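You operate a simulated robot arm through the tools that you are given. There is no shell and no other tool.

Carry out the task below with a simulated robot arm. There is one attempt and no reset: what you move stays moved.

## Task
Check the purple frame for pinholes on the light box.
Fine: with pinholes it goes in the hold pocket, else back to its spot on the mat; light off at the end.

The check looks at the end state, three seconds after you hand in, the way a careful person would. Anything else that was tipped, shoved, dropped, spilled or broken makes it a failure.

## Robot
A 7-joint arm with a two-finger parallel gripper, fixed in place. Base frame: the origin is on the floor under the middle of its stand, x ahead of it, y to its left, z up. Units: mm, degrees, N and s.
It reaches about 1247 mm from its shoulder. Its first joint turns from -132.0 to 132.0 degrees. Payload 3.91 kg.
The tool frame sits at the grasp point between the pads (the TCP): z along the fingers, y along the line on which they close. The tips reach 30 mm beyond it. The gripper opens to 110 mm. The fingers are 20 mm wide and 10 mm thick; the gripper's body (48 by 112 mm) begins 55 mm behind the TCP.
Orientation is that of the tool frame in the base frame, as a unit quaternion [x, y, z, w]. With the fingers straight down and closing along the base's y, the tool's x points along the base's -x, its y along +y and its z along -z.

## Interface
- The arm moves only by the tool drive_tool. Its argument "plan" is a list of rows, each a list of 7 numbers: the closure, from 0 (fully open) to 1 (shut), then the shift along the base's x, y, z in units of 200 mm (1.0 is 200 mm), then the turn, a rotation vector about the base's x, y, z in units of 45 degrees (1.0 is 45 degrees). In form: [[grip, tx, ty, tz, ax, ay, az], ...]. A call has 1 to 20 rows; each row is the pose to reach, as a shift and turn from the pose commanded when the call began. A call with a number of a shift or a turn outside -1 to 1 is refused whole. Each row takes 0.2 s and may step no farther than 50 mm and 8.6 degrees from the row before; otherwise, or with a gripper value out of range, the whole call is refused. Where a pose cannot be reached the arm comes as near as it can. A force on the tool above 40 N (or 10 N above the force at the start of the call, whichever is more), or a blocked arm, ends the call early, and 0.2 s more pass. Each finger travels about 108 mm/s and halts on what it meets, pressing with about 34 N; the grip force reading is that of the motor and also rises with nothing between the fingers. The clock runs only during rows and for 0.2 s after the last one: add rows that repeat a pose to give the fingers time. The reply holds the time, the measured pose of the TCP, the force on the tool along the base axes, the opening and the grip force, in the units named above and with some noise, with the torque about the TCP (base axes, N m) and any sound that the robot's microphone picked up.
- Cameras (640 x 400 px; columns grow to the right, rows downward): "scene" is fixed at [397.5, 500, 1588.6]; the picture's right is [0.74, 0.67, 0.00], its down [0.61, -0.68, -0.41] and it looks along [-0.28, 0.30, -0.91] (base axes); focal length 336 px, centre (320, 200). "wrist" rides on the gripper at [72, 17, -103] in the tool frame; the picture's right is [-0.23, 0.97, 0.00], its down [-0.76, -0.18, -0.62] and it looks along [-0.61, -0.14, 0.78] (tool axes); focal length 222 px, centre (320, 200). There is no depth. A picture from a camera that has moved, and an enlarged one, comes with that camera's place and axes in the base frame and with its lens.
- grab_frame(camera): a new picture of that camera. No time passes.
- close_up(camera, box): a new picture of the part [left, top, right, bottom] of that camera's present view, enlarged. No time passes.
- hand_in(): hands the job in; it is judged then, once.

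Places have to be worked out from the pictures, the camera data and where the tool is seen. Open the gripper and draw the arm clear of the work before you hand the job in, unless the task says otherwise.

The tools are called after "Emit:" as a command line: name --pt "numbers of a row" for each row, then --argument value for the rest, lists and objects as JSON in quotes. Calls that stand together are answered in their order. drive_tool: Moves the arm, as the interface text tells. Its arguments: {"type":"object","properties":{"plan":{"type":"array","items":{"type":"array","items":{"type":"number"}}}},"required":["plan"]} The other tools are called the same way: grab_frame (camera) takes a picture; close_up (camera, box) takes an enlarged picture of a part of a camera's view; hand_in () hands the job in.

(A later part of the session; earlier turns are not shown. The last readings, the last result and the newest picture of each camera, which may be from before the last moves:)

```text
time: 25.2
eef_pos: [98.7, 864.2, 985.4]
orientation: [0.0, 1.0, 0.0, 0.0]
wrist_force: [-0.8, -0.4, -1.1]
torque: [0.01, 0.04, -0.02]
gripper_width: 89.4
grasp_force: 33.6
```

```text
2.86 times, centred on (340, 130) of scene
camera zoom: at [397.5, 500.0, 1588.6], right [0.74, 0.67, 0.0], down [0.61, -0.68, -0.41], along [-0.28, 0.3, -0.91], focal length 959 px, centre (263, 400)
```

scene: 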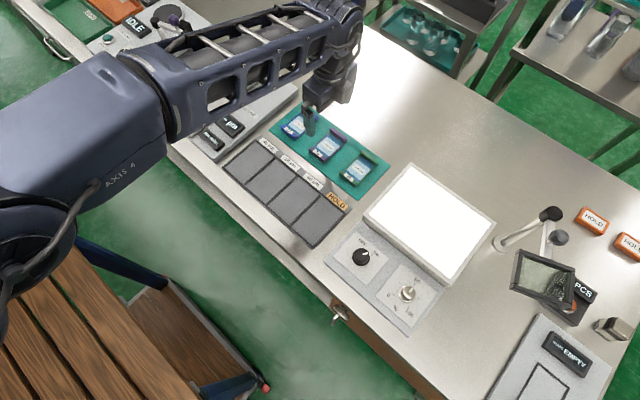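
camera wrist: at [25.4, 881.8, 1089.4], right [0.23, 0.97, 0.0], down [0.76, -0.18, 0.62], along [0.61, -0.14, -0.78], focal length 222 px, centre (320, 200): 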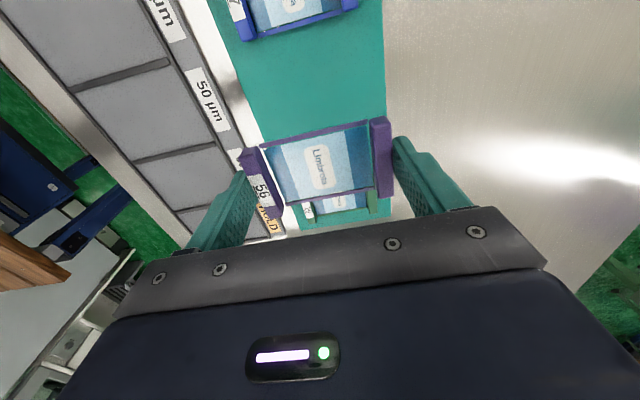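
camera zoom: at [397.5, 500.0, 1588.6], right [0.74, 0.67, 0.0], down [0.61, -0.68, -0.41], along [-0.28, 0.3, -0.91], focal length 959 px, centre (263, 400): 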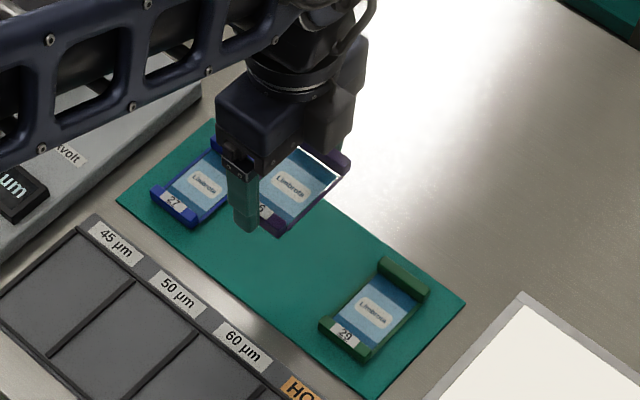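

The purple frame is held level at 89.4 mm. The panel spans roughly x 292–501 and y 778–934, so I'll carry the frame over its centre at about (396, 856).

Emit:
drive_tool --pt "0.35 0.1 0 0.04 0 0 0" --pt "0.35 0.25 -0.01 0.08 0 0 0" --pt "0.35 0.45 -0.02 0.08 0 0 0" --pt "0.35 0.65 -0.03 0.08 0 0 0" --pt "0.35 0.85 -0.04 0.08 0 0 0" --pt "0.35 1.0 -0.04 0.08 0 0 0" --pt "0.35 1.0 -0.04 0.08 0 0 0"

Emit:
drive_tool --pt "0.35 0.15 0 0 0 0 0" --pt "0.35 0.3 0 0 0 0 0" --pt "0.35 0.45 0 0 0 0 0" --pt "0.35 0.494 0 -0.05 0 0 0" --pt "0.35 0.494 0 -0.1 0 0 0" --pt "0.35 0.494 0 -0.1 0 0 0"

Emit:
grab_frame --camera "wrist"

Emit:
grab_frame --camera "scene"

```text
time: 26.8
eef_pos: [297.5, 856.0, 1001.8]
orientation: [0.0, 1.0, 0.0, 0.0]
wrist_force: [0.1, -0.5, 0.3]
torque: [0.01, -0.03, -0.01]
gripper_width: 89.0
grasp_force: 33.8
```

```text
time: 28.2
eef_pos: [396.0, 856.2, 981.9]
orientation: [0.0, 1.0, -0.001, 0.0]
wrist_force: [0.2, 0.2, -1.8]
torque: [0.0, -0.03, 0.02]
gripper_width: 89.1
grasp_force: 33.1
```

```text
taken
camera wrist: at [324.0, 873.9, 1085.9], right [0.23, 0.97, 0.0], down [0.76, -0.18, 0.62], along [0.61, -0.14, -0.78], focal length 222 px, centre (320, 200)
```

wrist: 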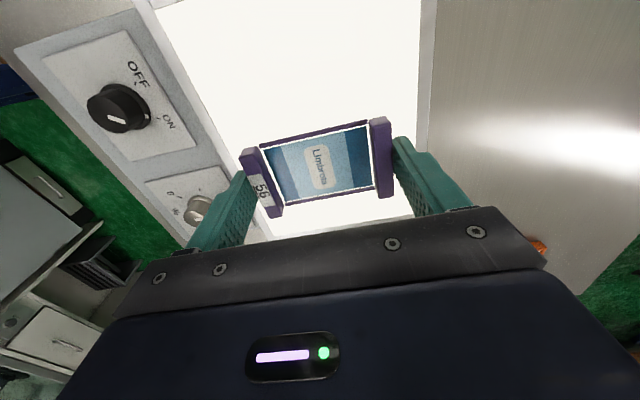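

```text
taken
```

scene: 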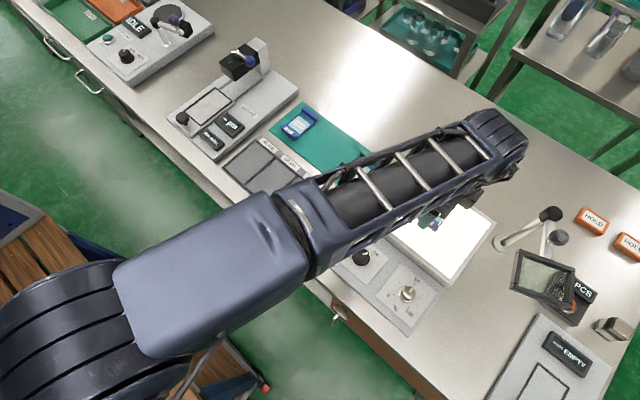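

The frame hangs cleanly over the lit panel (panel height about 905). I'll lower to just above the expected contact and then creep down, watching the vertical force.

Emit:
drive_tool --pt "0.35 0 0 -0.06 0 0 0" --pt "0.35 0 0 -0.12 0 0 0" --pt "0.35 0 0 -0.16 0 0 0" --pt "0.35 0 0 -0.175 0 0 0" --pt "0.35 0 0 -0.185 0 0 0" --pt "0.35 0 0 -0.185 0 0 0"

Emit:
close_up --camera "wrist" --box '[220, 90, 440, 230]'

```text
time: 29.6
eef_pos: [396.0, 856.2, 945.9]
orientation: [-0.001, 1.0, 0.0, 0.0]
wrist_force: [-0.1, -0.3, -1.0]
torque: [0.0, -0.02, -0.01]
gripper_width: 89.2
grasp_force: 34.3
```

```text
2.86 times, centred on (330, 160) of wrist
camera zoom: at [324.2, 872.9, 1048.7], right [0.23, 0.97, 0.0], down [0.76, -0.18, 0.62], along [0.61, -0.14, -0.78], focal length 635 px, centre (291, 314)
```

zoom: 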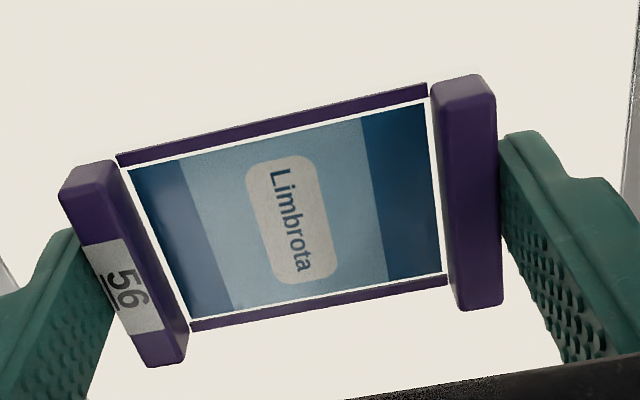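

At TCP z 945 there's no contact yet. Creeping down in small steps now.

Emit:
drive_tool --pt "0.35 0 0 -0.01 0 0 0" --pt "0.35 0 0 -0.02 0 0 0" --pt "0.35 0 0 -0.025 0 0 0" --pt "0.35 0 0 -0.025 0 0 0"

```text
time: 30.6
eef_pos: [395.5, 856.9, 940.4]
orientation: [0.0, 1.0, 0.0, -0.001]
wrist_force: [-0.3, -0.8, -0.8]
torque: [0.0, 0.04, -0.02]
gripper_width: 89.3
grasp_force: 33.6
```

No contact at 939–940 yet. I'll continue in 1 mm steps.

Emit:
drive_tool --pt "0.35 0 0 -0.005 0 0 0" --pt "0.35 0 0 -0.01 0 0 0" --pt "0.35 0 0 -0.01 0 0 0"

```text
time: 31.4
eef_pos: [395.9, 855.3, 936.9]
orientation: [0.0, 1.0, -0.001, 0.001]
wrist_force: [0.1, -1.2, -0.3]
torque: [-0.02, 0.02, 0.04]
gripper_width: 89.2
grasp_force: 34.4
```

Still free at a commanded z of 937. Two more 1 mm steps.

Emit:
drive_tool --pt "0.35 0 0 -0.005 0 0 0" --pt "0.35 0 0 -0.01 0 0 0" --pt "0.35 0 0 -0.01 0 0 0"

```text
time: 32.2
eef_pos: [395.4, 855.9, 937.1]
orientation: [0.0, 1.0, 0.001, 0.0]
wrist_force: [-2.3, 2.7, 13.5]
torque: [-0.4, 0.1, -0.03]
gripper_width: 89.3
grasp_force: 34.0
```

Contact: +13.5 N at commanded z 935, so the frame rests on the panel at TCP z about 936. I'll relax by 1 mm, open, and rise.

Emit:
drive_tool --pt "0.35 0 0 0.005 0 0 0" --pt "0.2 0 0 0.005 0 0 0" --pt "0.1 0 0 0.005 0 0 0" --pt "0 0 0 0.005 0 0 0" --pt "0 0 0 0.005 0 0 0" --pt "0 0 0 0.06 0 0 0" --pt "0 0 0 0.2 0 0 0" --pt "0 0 0 0.35 0 0 0" --pt "0 0 0 0.35 0 0 0"

Emit:
grab_frame --camera "wrist"

Emit:
close_up --camera "wrist" --box '[240, 60, 400, 180]'

```text
time: 34.2
eef_pos: [394.7, 858.0, 1005.1]
orientation: [-0.001, 1.0, -0.001, -0.001]
wrist_force: [-0.2, -0.1, 0.3]
torque: [0.02, 0.0, 0.05]
gripper_width: 110.1
grasp_force: 0.0
```

```text
taken
camera wrist: at [322.3, 874.8, 1110.0], right [0.23, 0.97, 0.0], down [0.76, -0.18, 0.62], along [0.61, -0.14, -0.78], focal length 222 px, centre (320, 200)
```

wrist: 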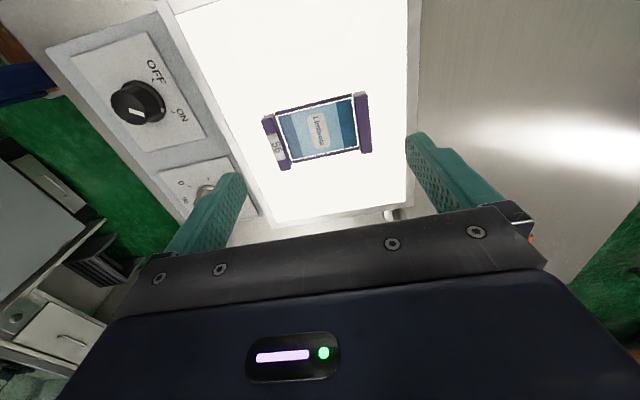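

```text
3.33 times, centred on (320, 120) of wrist
camera zoom: at [322.3, 874.8, 1110.0], right [0.23, 0.97, 0.0], down [0.76, -0.18, 0.62], along [0.61, -0.14, -0.78], focal length 740 px, centre (320, 467)
```

zoom: 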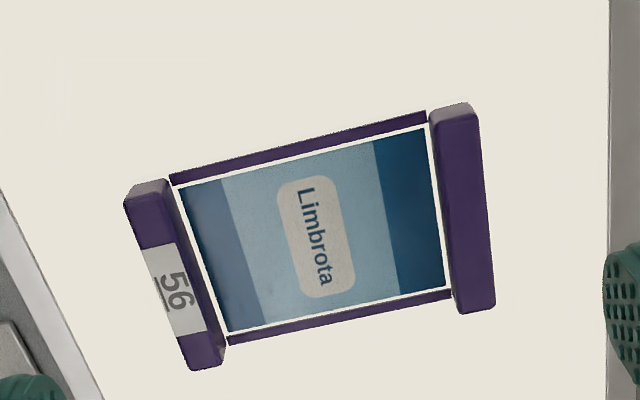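

The frame sits flat on the lit panel. I'll zoom hard into the film from this angle and look for tiny bright spots.

Emit:
close_up --camera "wrist" --box '[278, 92, 320, 165]'

Emit:
close_up --camera "wrist" --box '[315, 90, 357, 160]'

Emit:
close_up --camera "wrist" --box '[275, 90, 360, 165]'

```text
5.48 times, centred on (299, 128) of wrist
camera zoom: at [322.3, 874.8, 1110.0], right [0.23, 0.97, 0.0], down [0.76, -0.18, 0.62], along [0.61, -0.14, -0.78], focal length 1217 px, centre (435, 592)
```

zoom: 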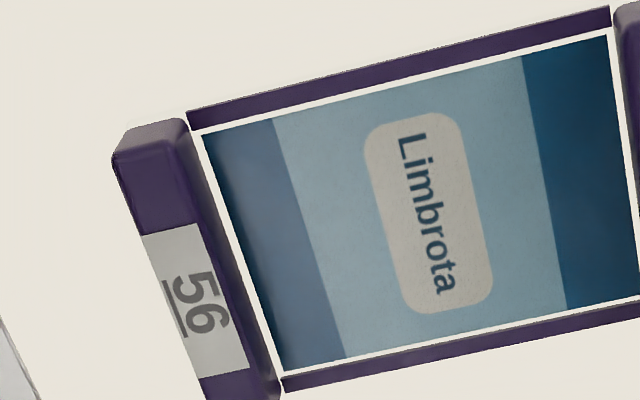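

```text
5.71 times, centred on (336, 125) of wrist
camera zoom: at [322.3, 874.8, 1110.0], right [0.23, 0.97, 0.0], down [0.76, -0.18, 0.62], along [0.61, -0.14, -0.78], focal length 1269 px, centre (229, 629)
```

zoom: 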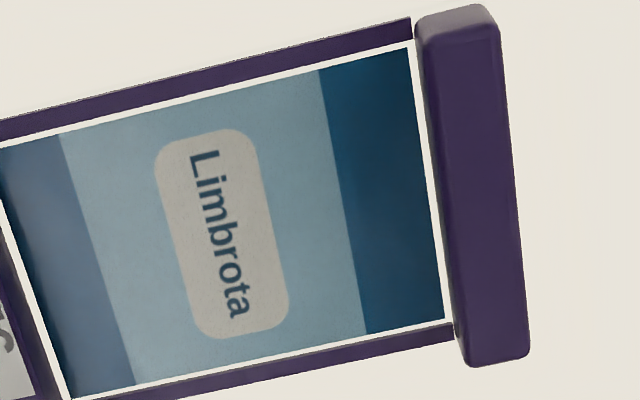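

```text
5.33 times, centred on (318, 128) of wrist
camera zoom: at [322.3, 874.8, 1110.0], right [0.23, 0.97, 0.0], down [0.76, -0.18, 0.62], along [0.61, -0.14, -0.78], focal length 1185 px, centre (333, 587)
```

zoom: 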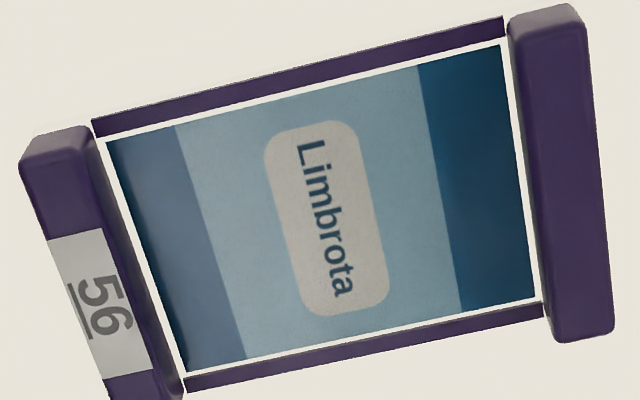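

No bright spots show in the film from this angle. I'll move the camera almost directly above and closer for a second, near-vertical look.

Emit:
drive_tool --pt "0 0.1 -0.03 0 0 0 0" --pt "0 0.2 -0.06 0 0 0 0" --pt "0 0.3 -0.09 0 0 0 0" --pt "0 0.33 -0.09 -0.05 0 0 0" --pt "0 0.33 -0.09 -0.1 0 0 0" --pt "0 0.33 -0.09 -0.1 0 0 0"

Emit:
grab_frame --camera "wrist"

Emit:
close_up --camera "wrist" --box '[260, 0, 390, 110]'

Emit:
close_up --camera "scene" --box '[380, 170, 480, 260]'

```text
time: 35.6
eef_pos: [461.0, 838.2, 985.7]
orientation: [-0.001, 1.0, 0.0, 0.0]
wrist_force: [0.3, -0.1, -0.2]
torque: [0.0, 0.0, 0.0]
gripper_width: 110.1
grasp_force: 0.0
```

```text
taken
camera wrist: at [390.0, 855.9, 1090.0], right [0.23, 0.97, 0.0], down [0.76, -0.18, 0.62], along [0.61, -0.14, -0.78], focal length 222 px, centre (320, 200)
```

wrist: 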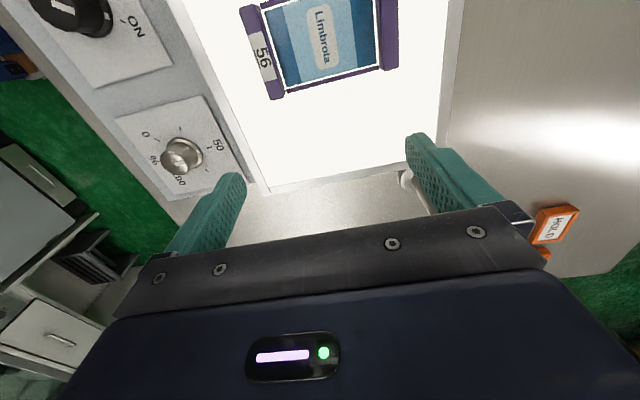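

```text
3.64 times, centred on (325, 55) of wrist
camera zoom: at [390.0, 855.9, 1090.0], right [0.23, 0.97, 0.0], down [0.76, -0.18, 0.62], along [0.61, -0.14, -0.78], focal length 808 px, centre (302, 727)
```

zoom: 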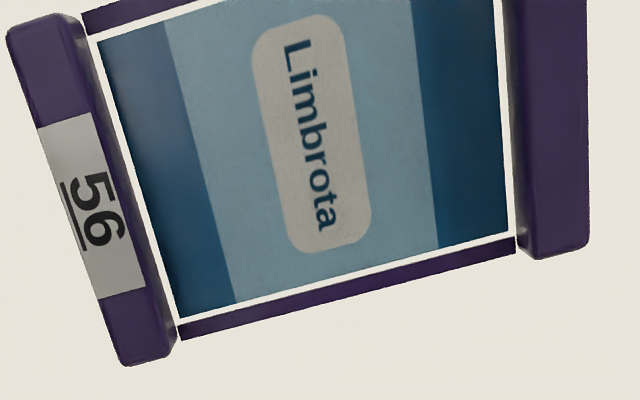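

```text
4.44 times, centred on (430, 215) of scene
camera zoom: at [397.5, 500.0, 1588.6], right [0.74, 0.67, 0.0], down [0.61, -0.68, -0.41], along [-0.28, 0.3, -0.91], focal length 1491 px, centre (-169, 133)
```

zoom: 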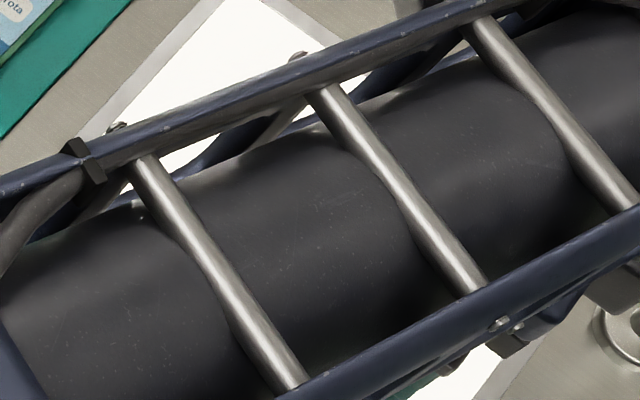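

No spots yet, but the film's top strip is cut off here. I'll back up 35 mm so the whole film is visible from almost above, and scan it in quarters.

Emit:
drive_tool --pt "0 -0.1 0 0 0 0 0" --pt "0 -0.2 0 0 0 0 0" --pt "0 -0.2 0 0 0 0 0"

Emit:
close_up --camera "wrist" --box '[250, 20, 390, 130]'

Emit:
close_up --camera "wrist" --box '[260, 30, 320, 75]'

Emit:
close_up --camera "wrist" --box '[315, 30, 375, 75]'

Emit:
close_up --camera "wrist" --box '[260, 70, 320, 115]'

Emit:
close_up --camera "wrist" --box '[315, 70, 375, 115]'

```text
time: 36.4
eef_pos: [422.4, 837.4, 985.4]
orientation: [0.0, 1.0, 0.0, 0.0]
wrist_force: [-0.1, -0.1, -0.3]
torque: [0.01, 0.0, -0.01]
gripper_width: 110.3
grasp_force: 0.1
```

```text
3.64 times, centred on (320, 75) of wrist
camera zoom: at [350.0, 855.3, 1090.9], right [0.23, 0.97, 0.0], down [0.76, -0.18, 0.62], along [0.61, -0.14, -0.78], focal length 808 px, centre (320, 654)
```

zoom: 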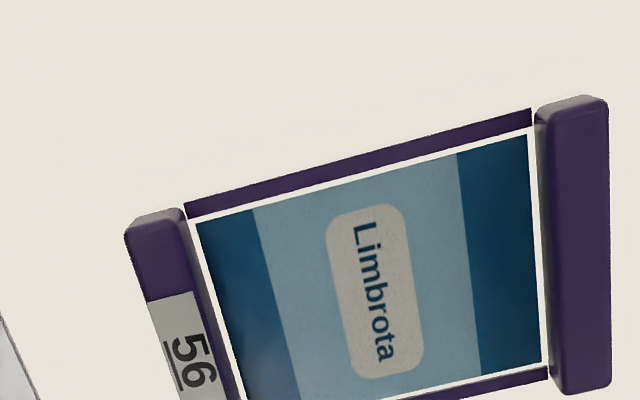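

```text
8.89 times, centred on (290, 52) of wrist
camera zoom: at [350.0, 855.3, 1090.9], right [0.23, 0.97, 0.0], down [0.76, -0.18, 0.62], along [0.61, -0.14, -0.78], focal length 1974 px, centre (587, 1511)
```

zoom: 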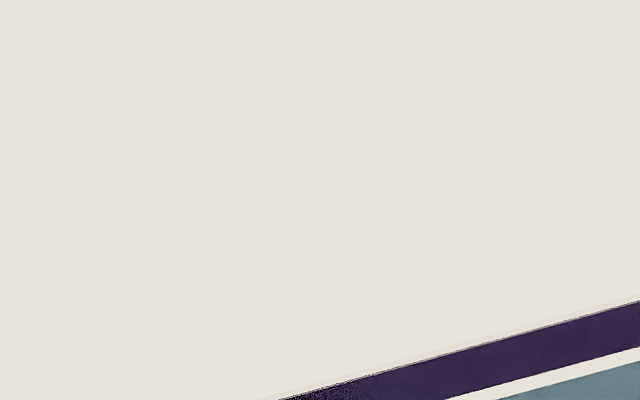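

```text
8.89 times, centred on (345, 52) of wrist
camera zoom: at [350.0, 855.3, 1090.9], right [0.23, 0.97, 0.0], down [0.76, -0.18, 0.62], along [0.61, -0.14, -0.78], focal length 1974 px, centre (98, 1511)
```

zoom: 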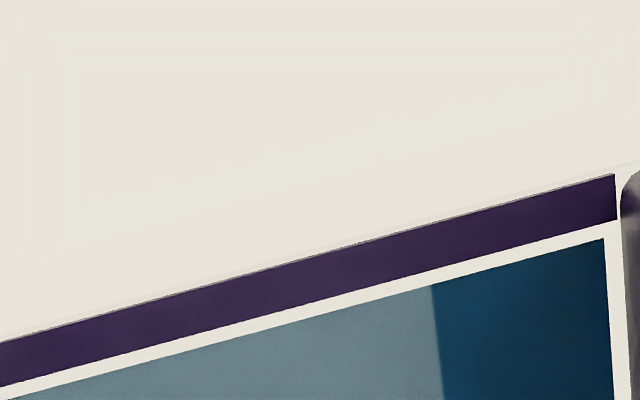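

```text
8.89 times, centred on (290, 92) of wrist
camera zoom: at [350.0, 855.3, 1090.9], right [0.23, 0.97, 0.0], down [0.76, -0.18, 0.62], along [0.61, -0.14, -0.78], focal length 1974 px, centre (587, 1156)
```

zoom: 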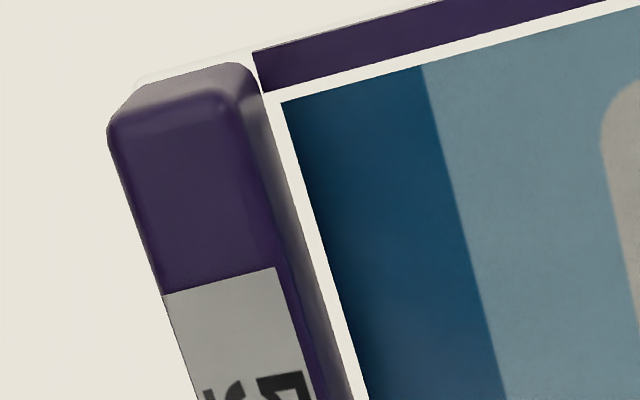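

```text
8.89 times, centred on (345, 92) of wrist
camera zoom: at [350.0, 855.3, 1090.9], right [0.23, 0.97, 0.0], down [0.76, -0.18, 0.62], along [0.61, -0.14, -0.78], focal length 1974 px, centre (98, 1156)
```

zoom: 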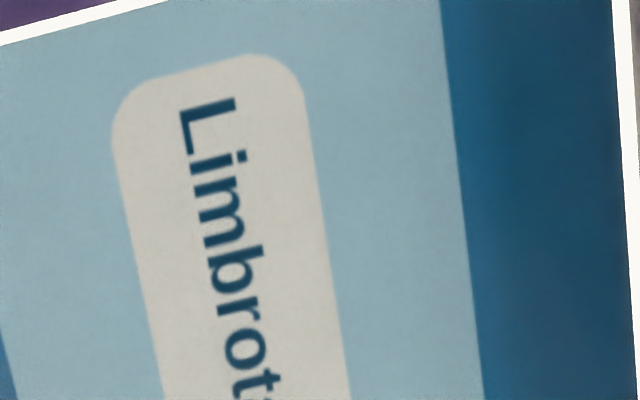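

My quarter boxes missed part of the film. Its corners lie at about (286, 82), (377, 57), (381, 120) and (299, 135), so I'll rescan with better-placed boxes at high magnification.

Emit:
close_up --camera "wrist" --box '[283, 62, 335, 96]'

Emit:
close_up --camera "wrist" --box '[331, 54, 383, 88]'

Emit:
close_up --camera "wrist" --box '[288, 95, 340, 138]'

Emit:
close_up --camera "wrist" --box '[333, 86, 385, 128]'

```text
11.76 times, centred on (309, 79) of wrist
camera zoom: at [350.0, 855.3, 1090.9], right [0.23, 0.97, 0.0], down [0.76, -0.18, 0.62], along [0.61, -0.14, -0.78], focal length 2613 px, centre (449, 1624)
```

zoom: 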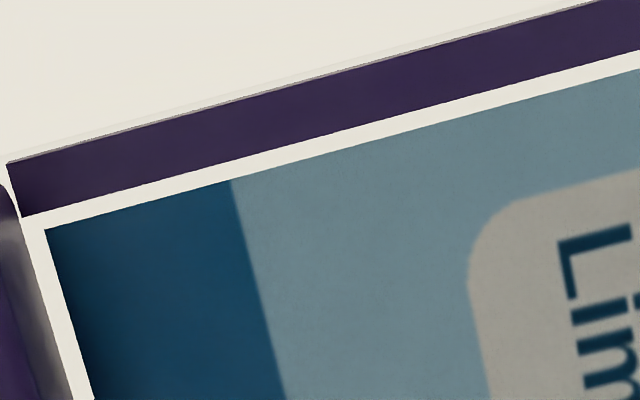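

```text
11.76 times, centred on (357, 71) of wrist
camera zoom: at [350.0, 855.3, 1090.9], right [0.23, 0.97, 0.0], down [0.76, -0.18, 0.62], along [0.61, -0.14, -0.78], focal length 2613 px, centre (-115, 1718)
```

zoom: 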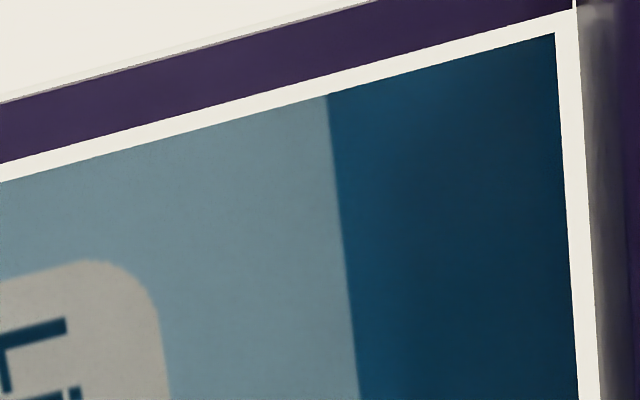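

```text
9.30 times, centred on (314, 116) of wrist
camera zoom: at [350.0, 855.3, 1090.9], right [0.23, 0.97, 0.0], down [0.76, -0.18, 0.62], along [0.61, -0.14, -0.78], focal length 2066 px, centre (376, 977)
```

zoom: 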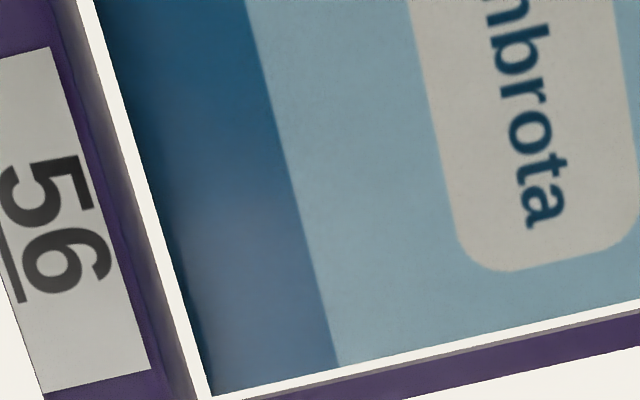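

```text
9.52 times, centred on (359, 107) of wrist
camera zoom: at [350.0, 855.3, 1090.9], right [0.23, 0.97, 0.0], down [0.76, -0.18, 0.62], along [0.61, -0.14, -0.78], focal length 2116 px, centre (-51, 1086)
```

zoom: 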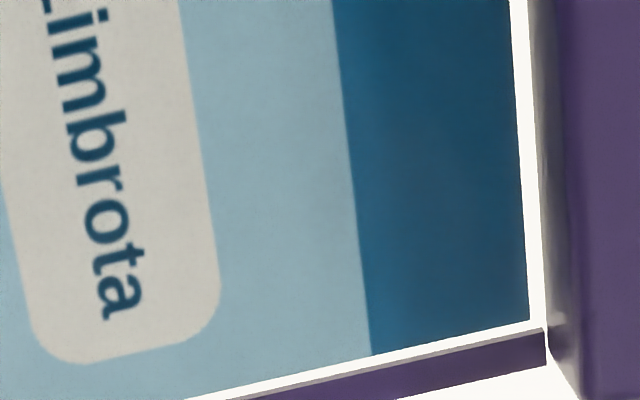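

At 50% the whole film shows no light points. To be sure the brightness isn't hiding any, I'll turn the dimmer (top at about (457.6, 697.7, 907)) up to 100% and restore it afterwards; moving above it now.

Emit:
drive_tool --pt "0.1 0.03 -0.12 0.1 0 0 0.16" --pt "0.2 0.06 -0.25 0.1 0 0 0.33" --pt "0.3 0.1 -0.4 0.1 0 0 0.5" --pt "0.4 0.14 -0.55 0.1 0 0 0.67" --pt "0.5 0.178 -0.7 0.1 0 0 0.84" --pt "0.5 0.178 -0.7 0.1 0 0 1.0" --pt "0.5 0.178 -0.7 0.1 0 0 1.0"

Emit:
drive_tool --pt "0.5 0 0 0 0 0 0.17" --pt "0.5 0 0 0 0 0 0.34" --pt "0.5 0 0 0 0 0 0.5" --pt "0.5 0 0 0 0 0 0.5"

Emit:
grab_frame --camera "wrist"

Emit:
grab_frame --camera "scene"

```text
time: 38.0
eef_pos: [458.2, 697.6, 1005.4]
orientation: [-0.384, 0.923, 0.0, 0.0]
wrist_force: [0.1, 0.7, 0.1]
torque: [-0.02, 0.02, 0.0]
gripper_width: 55.0
grasp_force: 0.0
```

```text
time: 39.0
eef_pos: [457.7, 698.2, 1004.1]
orientation: [-0.557, 0.831, -0.001, 0.001]
wrist_force: [0.3, -0.6, 1.2]
torque: [-0.01, 0.02, -0.05]
gripper_width: 54.8
grasp_force: 0.2
```

```text
taken
camera wrist: at [414.2, 638.1, 1109.3], right [-0.81, 0.58, 0.0], down [0.45, 0.64, 0.62], along [0.36, 0.51, -0.78], focal length 222 px, centre (320, 200)
```

wrist: 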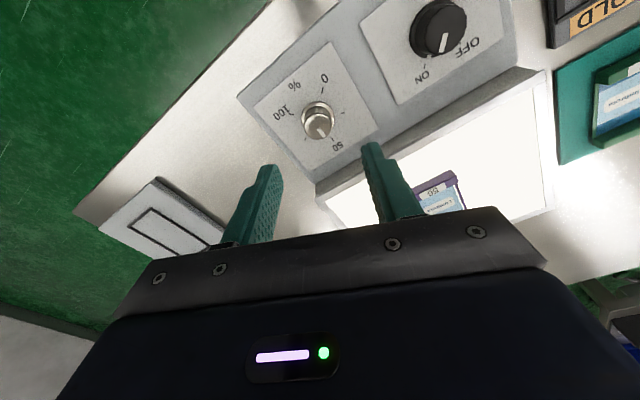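

```text
taken
```

scene: 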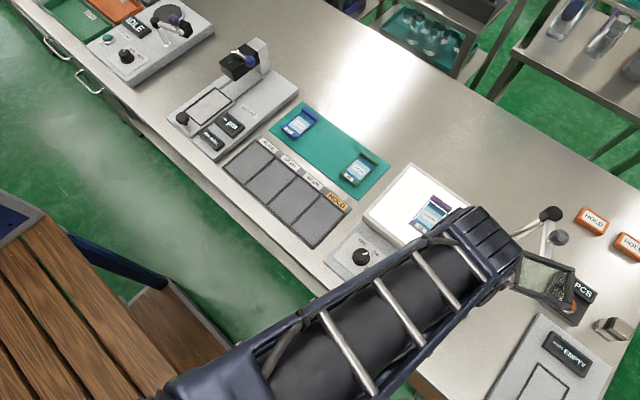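

Yaw reached 67.5° fine, and the scene camera can now see the film on the lit panel too. I'll zoom in on both.

Emit:
close_up --camera "wrist" --box '[240, 60, 420, 200]'

Emit:
close_up --camera "scene" --box '[400, 185, 470, 245]'

```text
2.86 times, centred on (330, 130) of wrist
camera zoom: at [414.2, 638.1, 1109.3], right [-0.81, 0.58, 0.0], down [0.45, 0.64, 0.62], along [0.36, 0.51, -0.78], focal length 635 px, centre (291, 400)
```

zoom: 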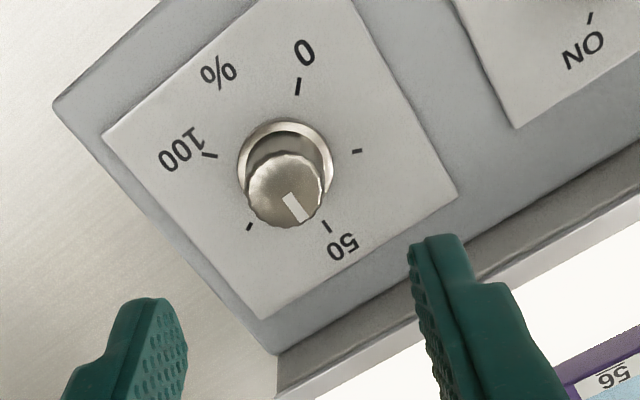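

```text
6.67 times, centred on (435, 215) of scene
camera zoom: at [397.5, 500.0, 1588.6], right [0.74, 0.67, 0.0], down [0.61, -0.68, -0.41], along [-0.28, 0.3, -0.91], focal length 2237 px, centre (-447, 100)
```

zoom: 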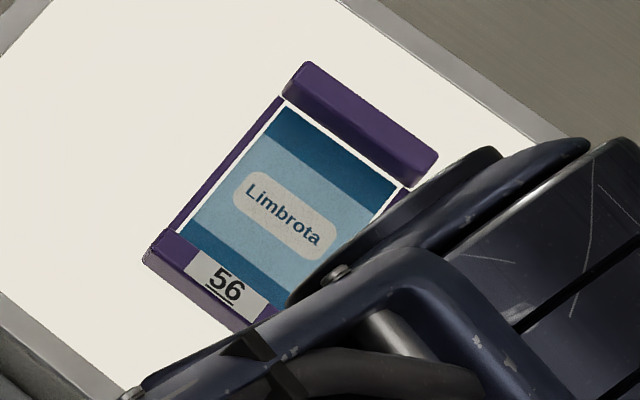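

The dimmer axis is at about (459, 697.2), and the scene view also shows no light points. I'll descend over the dimmer and grip it.

Emit:
drive_tool --pt "0.5 0.007 -0.004 -0.1 0 0 0" --pt "0.5 0.007 -0.004 -0.25 0 0 0" --pt "0.5 0.007 -0.004 -0.35 0 0 0" --pt "0.5 0.007 -0.004 -0.39 0 0 0" --pt "0.5 0.007 -0.004 -0.415 0 0 0" --pt "0.5 0.007 -0.004 -0.415 0 0 0"

Emit:
close_up --camera "wrist" --box '[240, 90, 400, 220]'

```text
time: 40.4
eef_pos: [458.9, 698.1, 922.8]
orientation: [-0.556, 0.831, 0.0, 0.0]
wrist_force: [0.5, 0.3, -1.1]
torque: [0.0, -0.01, -0.02]
gripper_width: 54.6
grasp_force: 0.0
```

```text
3.08 times, centred on (320, 155) of wrist
camera zoom: at [415.6, 637.8, 1026.4], right [-0.81, 0.58, 0.0], down [0.46, 0.64, 0.62], along [0.36, 0.51, -0.78], focal length 684 px, centre (320, 338)
```

zoom: 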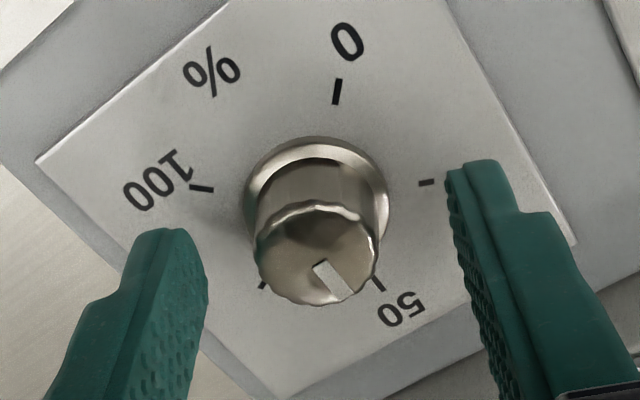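

The dimmer is centred between the fingers. Closing on it.

Emit:
drive_tool --pt "0.7 0 0 0 0 0 0" --pt "0.9 0 0 0 0 0 0" --pt "0.9 0 0 0 0 0 0"

```text
time: 41.2
eef_pos: [459.5, 697.7, 923.4]
orientation: [-0.556, 0.831, 0.0, 0.0]
wrist_force: [7.0, -3.8, -0.5]
torque: [0.14, 0.05, 0.01]
gripper_width: 27.8
grasp_force: 45.7
```

Gripped at 27.8 mm with only a small side force. Turning clockwise toward 100%, first 45°.

Emit:
drive_tool --pt "0.9 0.003 -0.0015 0 0 0 -0.15" --pt "0.9 0.003 -0.0015 0 0 0 -0.32" --pt "0.9 0.003 -0.0015 0 0 0 -0.49" --pt "0.9 0.003 -0.0015 0 0 0 -0.66" --pt "0.9 0.003 -0.0015 0 0 0 -0.83" --pt "0.9 0.003 -0.0015 0 0 0 -1.0" --pt "0.9 0.003 -0.0015 0 0 0 -1.0"

Emit:
close_up --camera "wrist" --box '[240, 90, 400, 220]'

Emit:
close_up --camera "scene" --box '[400, 185, 470, 245]'

```text
time: 42.8
eef_pos: [459.8, 698.3, 921.9]
orientation: [-0.194, 0.981, -0.001, 0.0]
wrist_force: [5.3, 17.6, -5.7]
torque: [0.36, -0.51, 0.0]
gripper_width: 27.4
grasp_force: 45.5
```

```text
3.08 times, centred on (320, 155) of wrist
camera zoom: at [386.1, 686.2, 1026.6], right [-0.16, 0.99, 0.0], down [0.77, 0.13, 0.62], along [0.61, 0.1, -0.78], focal length 684 px, centre (320, 338)
```

zoom: 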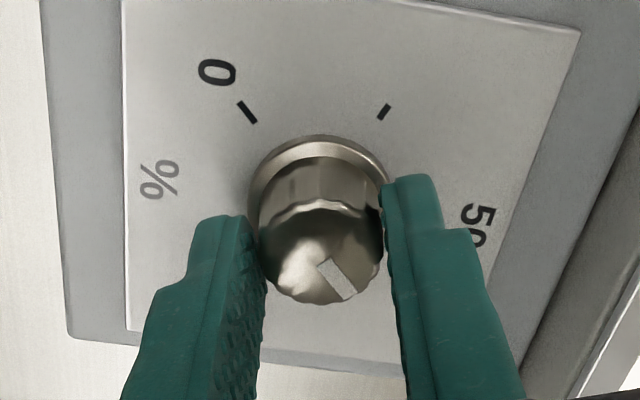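

```text
6.67 times, centred on (435, 215) of scene
camera zoom: at [397.5, 500.0, 1588.6], right [0.74, 0.67, 0.0], down [0.61, -0.68, -0.41], along [-0.28, 0.3, -0.91], focal length 2237 px, centre (-447, 100)
```

zoom: 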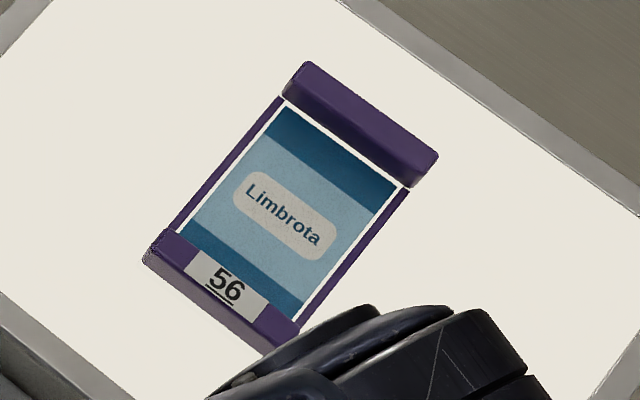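

The dimmer is at about 67% and the scene camera now sees the whole film: still no spots. I'll continue turning toward 100% with a small y correction.

Emit:
drive_tool --pt "0.9 0.001 0.006 0 0 0 -0.15" --pt "0.9 0.001 0.006 0 0 0 -0.32" --pt "0.9 0.001 0.006 0 0 0 -0.49" --pt "0.9 0.001 0.006 0 0 0 -0.66" --pt "0.9 0.001 0.006 0 0 0 -0.83" --pt "0.9 0.001 0.006 0 0 0 -1.0" --pt "0.9 0.001 0.006 0 0 0 -1.0"

Emit:
close_up --camera "scene" --box '[400, 185, 470, 245]'

```text
time: 44.4
eef_pos: [458.9, 697.3, 922.2]
orientation: [0.196, 0.981, 0.0, 0.0]
wrist_force: [-1.7, 2.4, -6.7]
torque: [0.47, 0.0, 0.01]
gripper_width: 27.6
grasp_force: 44.5
```

```text
6.67 times, centred on (435, 215) of scene
camera zoom: at [397.5, 500.0, 1588.6], right [0.74, 0.67, 0.0], down [0.61, -0.68, -0.41], along [-0.28, 0.3, -0.91], focal length 2237 px, centre (-447, 100)
```

zoom: 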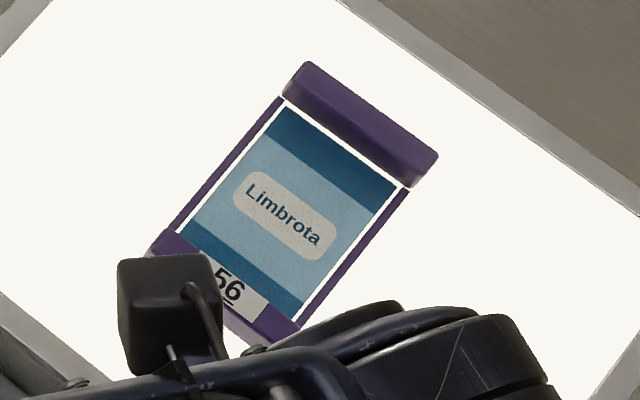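

The panel got visibly brighter (about 83%) and still no spots show. Final 45° to reach 100%.

Emit:
drive_tool --pt "0.9 0 0 0 0 0 -0.15" --pt "0.9 0 0 0 0 0 -0.32" --pt "0.9 0 0 0 0 0 -0.49" --pt "0.9 0 0 0 0 0 -0.66" --pt "0.9 0 0 0 0 0 -0.83" --pt "0.9 0 0 0 0 0 -0.97" --pt "0.9 0 0 0 0 0 -0.97"

Emit:
grab_frame --camera "wrist"

Emit:
close_up --camera "scene" --box '[400, 185, 470, 245]'

```text
time: 46.0
eef_pos: [458.3, 698.0, 921.8]
orientation: [0.546, 0.838, 0.001, 0.0]
wrist_force: [-2.5, 4.3, -5.5]
torque: [-0.48, -0.48, 0.0]
gripper_width: 27.5
grasp_force: 44.8
```

```text
taken
camera wrist: at [446.1, 772.2, 1026.7], right [0.98, 0.18, 0.0], down [0.14, -0.77, 0.62], along [0.11, -0.61, -0.78], focal length 222 px, centre (320, 200)
```

wrist: 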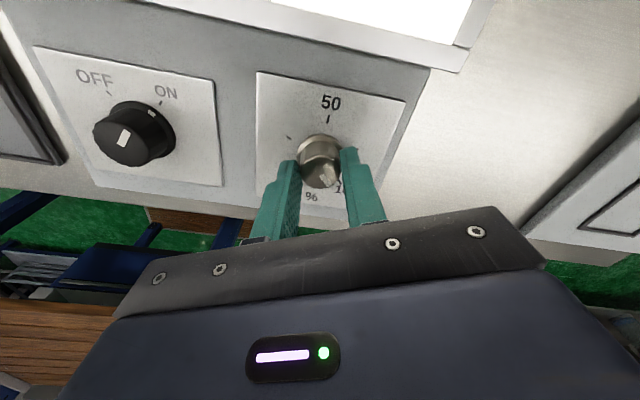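

```text
6.67 times, centred on (435, 215) of scene
camera zoom: at [397.5, 500.0, 1588.6], right [0.74, 0.67, 0.0], down [0.61, -0.68, -0.41], along [-0.28, 0.3, -0.91], focal length 2237 px, centre (-447, 100)
```

zoom: 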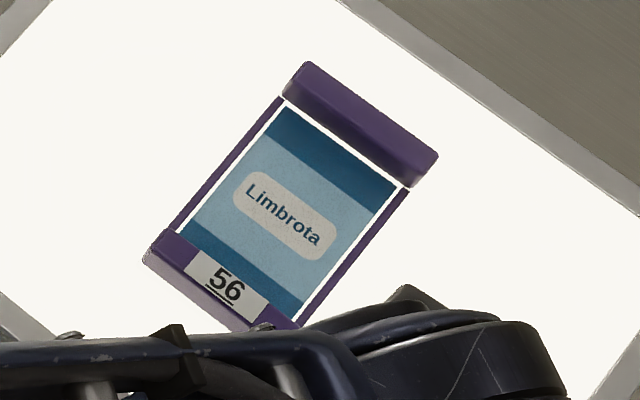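

At 100% the film still looks intact from the scene camera. I'll zoom further into the film halves from there while the view is unobstructed.

Emit:
close_up --camera "scene" --box '[412, 198, 436, 213]'

Emit:
close_up --camera "scene" --box '[426, 204, 450, 219]'

Emit:
close_up --camera "scene" --box '[410, 210, 434, 225]'

Emit:
close_up --camera "scene" --box '[420, 217, 444, 232]'

```text
16.00 times, centred on (424, 206) of scene
camera zoom: at [397.5, 500.0, 1588.6], right [0.74, 0.67, 0.0], down [0.61, -0.68, -0.41], along [-0.28, 0.3, -0.91], focal length 5368 px, centre (-1344, 112)
```

zoom: 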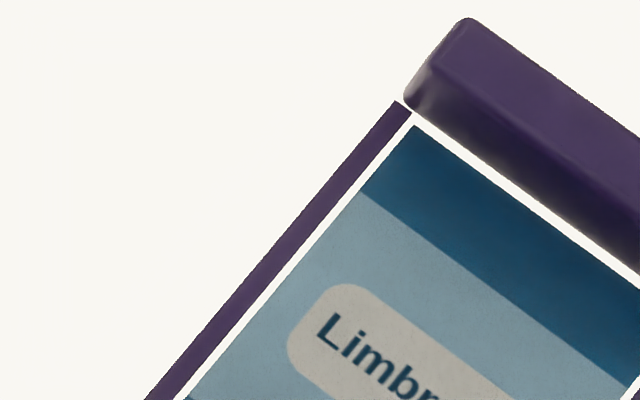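

```text
16.00 times, centred on (438, 212) of scene
camera zoom: at [397.5, 500.0, 1588.6], right [0.74, 0.67, 0.0], down [0.61, -0.68, -0.41], along [-0.28, 0.3, -0.91], focal length 5368 px, centre (-1568, 16)
```

zoom: 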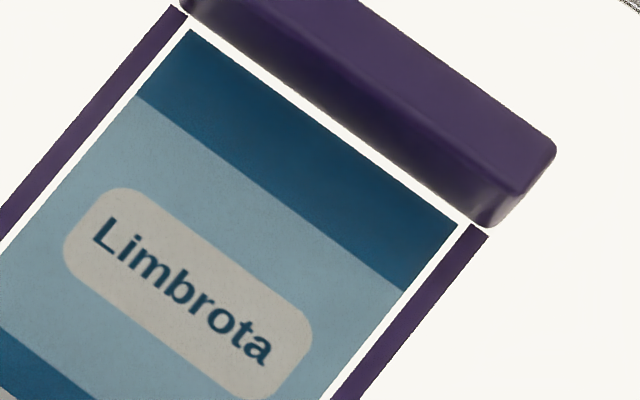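

```text
16.00 times, centred on (422, 218) of scene
camera zoom: at [397.5, 500.0, 1588.6], right [0.74, 0.67, 0.0], down [0.61, -0.68, -0.41], along [-0.28, 0.3, -0.91], focal length 5368 px, centre (-1312, -80)
```

zoom: 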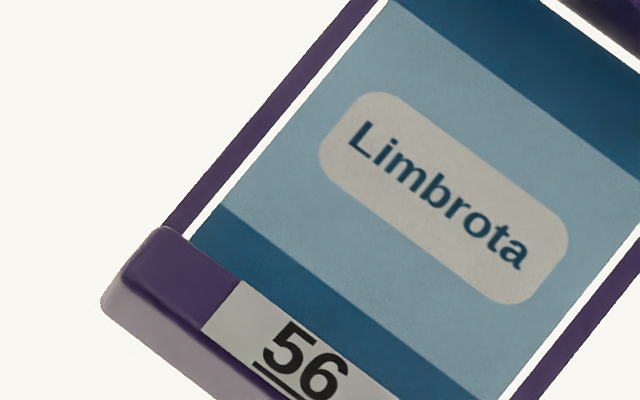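

```text
16.00 times, centred on (432, 224) of scene
camera zoom: at [397.5, 500.0, 1588.6], right [0.74, 0.67, 0.0], down [0.61, -0.68, -0.41], along [-0.28, 0.3, -0.91], focal length 5368 px, centre (-1472, -192)
```

zoom: 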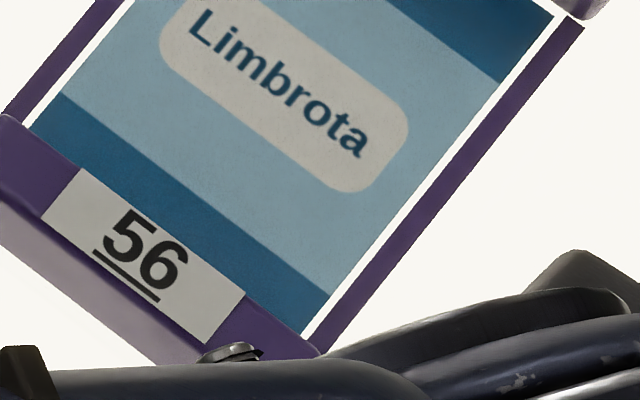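

Still nothing at 100%. I'll check the dimmer pointer, then release it and take one more near-vertical wrist look at full brightness.

Emit:
close_up --camera "wrist" --box '[240, 70, 420, 220]'

Emit:
drive_tool --pt "0.8 0 0 0 0 0 0" --pt "0.5 0 0 0 0 0 0" --pt "0.5 0 0 0 0 0 0" --pt "0.5 0 0 0.15 0 0 0" --pt "0.5 0 0 0.35 0 0 0" --pt "0.5 0 0 0.42 0 0 0" --pt "0.5 0 0 0.42 0 0 0"

Emit:
close_up --camera "wrist" --box '[220, 50, 420, 200]'

```text
2.67 times, centred on (330, 145) of wrist
camera zoom: at [446.1, 772.2, 1026.7], right [0.98, 0.18, 0.0], down [0.14, -0.77, 0.62], along [0.11, -0.61, -0.78], focal length 592 px, centre (293, 347)
```

zoom: 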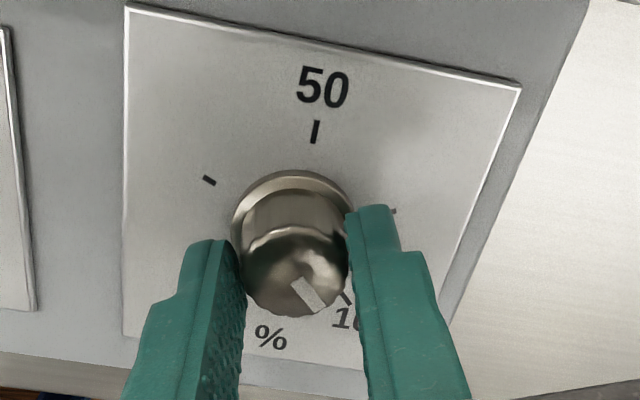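

```text
time: 47.6
eef_pos: [458.9, 699.4, 1008.0]
orientation: [0.546, 0.838, 0.0, 0.0]
wrist_force: [-1.2, -0.1, -0.3]
torque: [0.01, 0.01, 0.05]
gripper_width: 55.2
grasp_force: 0.2
```

```text
2.67 times, centred on (320, 125) of wrist
camera zoom: at [445.8, 772.3, 1112.3], right [0.98, 0.19, 0.0], down [0.15, -0.77, 0.62], along [0.12, -0.61, -0.78], focal length 592 px, centre (320, 400)
```

zoom: 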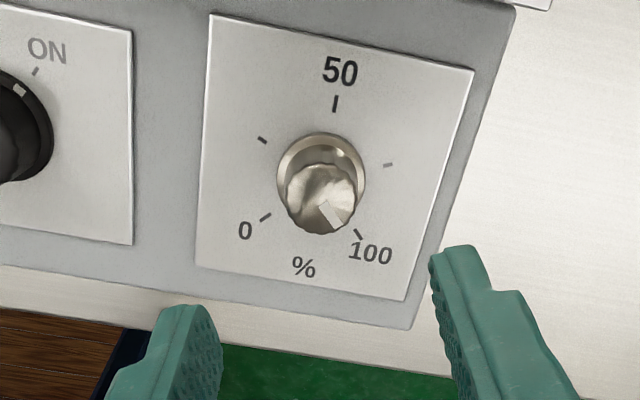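

The pointer reads 100. I'll slide the camera over the frame, keeping this yaw, for a near-vertical look at full brightness.

Emit:
drive_tool --pt "0.5 -0.09 0.19 0 0 0 0" --pt "0.5 -0.18 0.38 0 0 0 0" --pt "0.5 -0.28 0.57 0 0 0 0" --pt "0.5 -0.28 0.57 0 0 0 0"

Emit:
grab_frame --camera "wrist"

Emit:
close_up --camera "wrist" --box '[260, 20, 380, 130]'

```text
time: 48.6
eef_pos: [401.8, 812.4, 1006.6]
orientation: [0.546, 0.838, 0.0, 0.001]
wrist_force: [0.6, 0.3, -0.2]
torque: [-0.01, 0.01, -0.01]
gripper_width: 55.2
grasp_force: 0.0
```

```text
taken
camera wrist: at [389.0, 886.4, 1111.1], right [0.98, 0.19, 0.0], down [0.15, -0.77, 0.62], along [0.12, -0.61, -0.78], focal length 222 px, centre (320, 200)
```

wrist: 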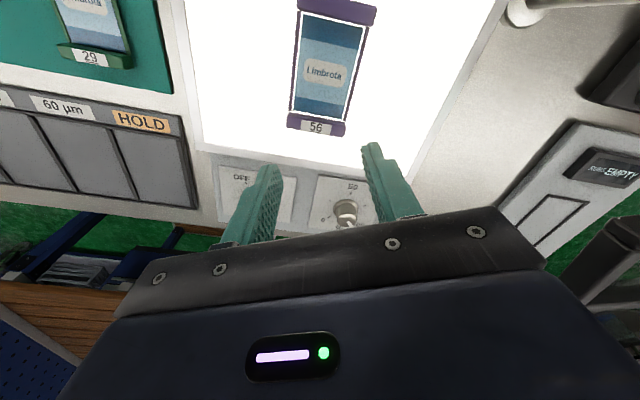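

```text
3.64 times, centred on (320, 75) of wrist
camera zoom: at [389.0, 886.4, 1111.1], right [0.98, 0.19, 0.0], down [0.15, -0.77, 0.62], along [0.12, -0.61, -0.78], focal length 808 px, centre (320, 654)
```

zoom: 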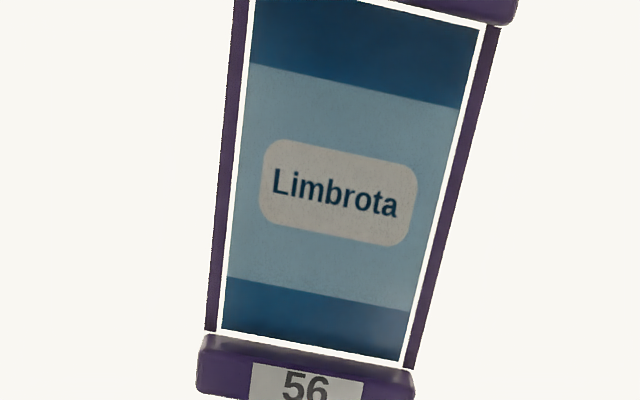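

Nothing visible again. Two last high-magnification looks at the film's upper and lower halves at 100%.

Emit:
close_up --camera "wrist" --box '[292, 16, 372, 66]'

Emit:
close_up --camera "wrist" --box '[286, 64, 366, 124]'

```text
8.00 times, centred on (332, 41) of wrist
camera zoom: at [389.0, 886.4, 1111.1], right [0.98, 0.19, 0.0], down [0.15, -0.77, 0.62], along [0.12, -0.61, -0.78], focal length 1777 px, centre (224, 1472)
```

zoom: 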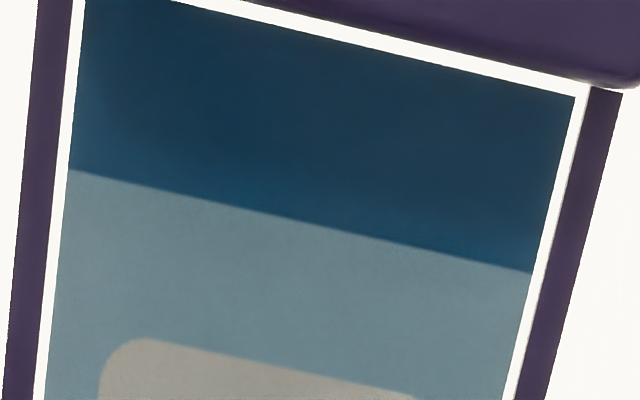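

```text
6.67 times, centred on (326, 94) of wrist
camera zoom: at [389.0, 886.4, 1111.1], right [0.98, 0.19, 0.0], down [0.15, -0.77, 0.62], along [0.12, -0.61, -0.78], focal length 1481 px, centre (280, 907)
```

zoom: 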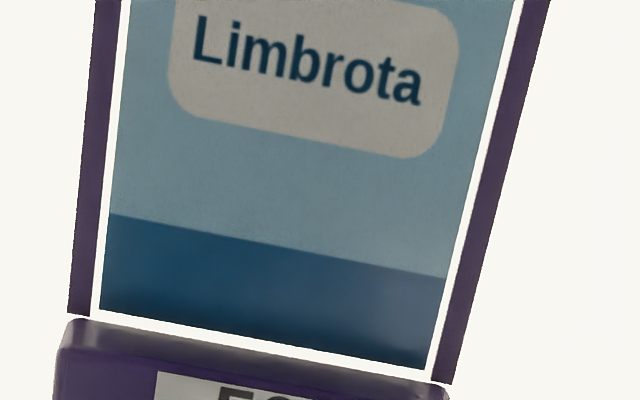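

All views at 50% and 100% show no pinholes, so the frame is clean and goes back to its mat spot. First I'll return to the dimmer to set it back to 50%.

Emit:
drive_tool --pt "0.5 0.1 -0.19 0 0 0 0" --pt "0.5 0.19 -0.38 0 0 0 0" --pt "0.5 0.278 -0.57 0 0 0 0" --pt "0.5 0.278 -0.57 -0.05 0 0 0" --pt "0.5 0.278 -0.57 -0.2 0 0 0" --pt "0.5 0.278 -0.57 -0.33 0 0 0" --pt "0.5 0.278 -0.57 -0.42 0 0 0" --pt "0.5 0.278 -0.57 -0.42 0 0 0"

Emit:
close_up --camera "wrist" --box '[240, 90, 400, 220]'

```text
time: 50.4
eef_pos: [458.0, 697.7, 920.2]
orientation: [0.546, 0.838, 0.0, 0.0]
wrist_force: [0.2, 0.6, 0.3]
torque: [0.0, -0.01, 0.02]
gripper_width: 55.1
grasp_force: 0.1
```

```text
3.08 times, centred on (320, 155) of wrist
camera zoom: at [444.4, 771.2, 1025.2], right [0.98, 0.19, 0.0], down [0.15, -0.77, 0.62], along [0.12, -0.61, -0.78], focal length 684 px, centre (320, 338)
```

zoom: 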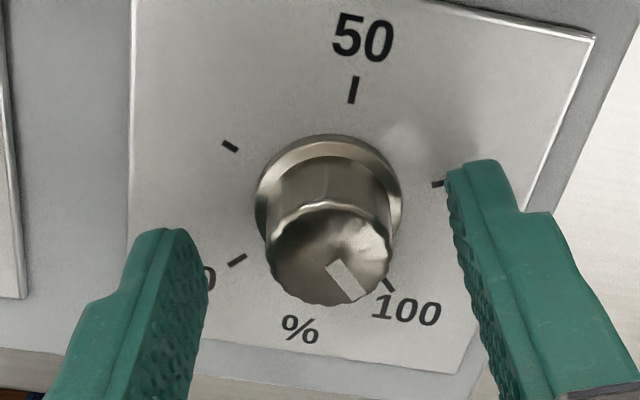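

The dimmer is about 2 mm to +x of the tool axis. I'll correct for that, grip it, and turn it back counter-clockwise.

Emit:
drive_tool --pt "0.5 0.008 0.001 0 0 0 0" --pt "0.7 0.008 0.001 0 0 0 0" --pt "0.9 0.008 0.001 0 0 0 0" --pt "0.9 0.008 0.001 0 0 0 0"

Emit:
drive_tool --pt "0.9 0 0 0 0 0 0.15" --pt "0.9 0 0 0 0 0 0.32" --pt "0.9 0 0 0 0 0 0.49" --pt "0.9 0 0 0 0 0 0.66" --pt "0.9 0 0 0 0 0 0.83" --pt "0.9 0 0 0 0 0 1.0" --pt "0.9 0 0 0 0 0 1.0"

```text
time: 51.4
eef_pos: [459.8, 697.6, 922.4]
orientation: [0.545, 0.839, 0.0, 0.0]
wrist_force: [-1.0, -1.2, -0.4]
torque: [0.2, -0.24, 0.02]
gripper_width: 27.7
grasp_force: 45.2
```

```text
time: 53.0
eef_pos: [459.5, 698.7, 921.6]
orientation: [0.183, 0.983, -0.001, -0.001]
wrist_force: [-6.4, -12.3, -17.1]
torque: [0.13, 0.37, -0.01]
gripper_width: 27.7
grasp_force: 44.8
```

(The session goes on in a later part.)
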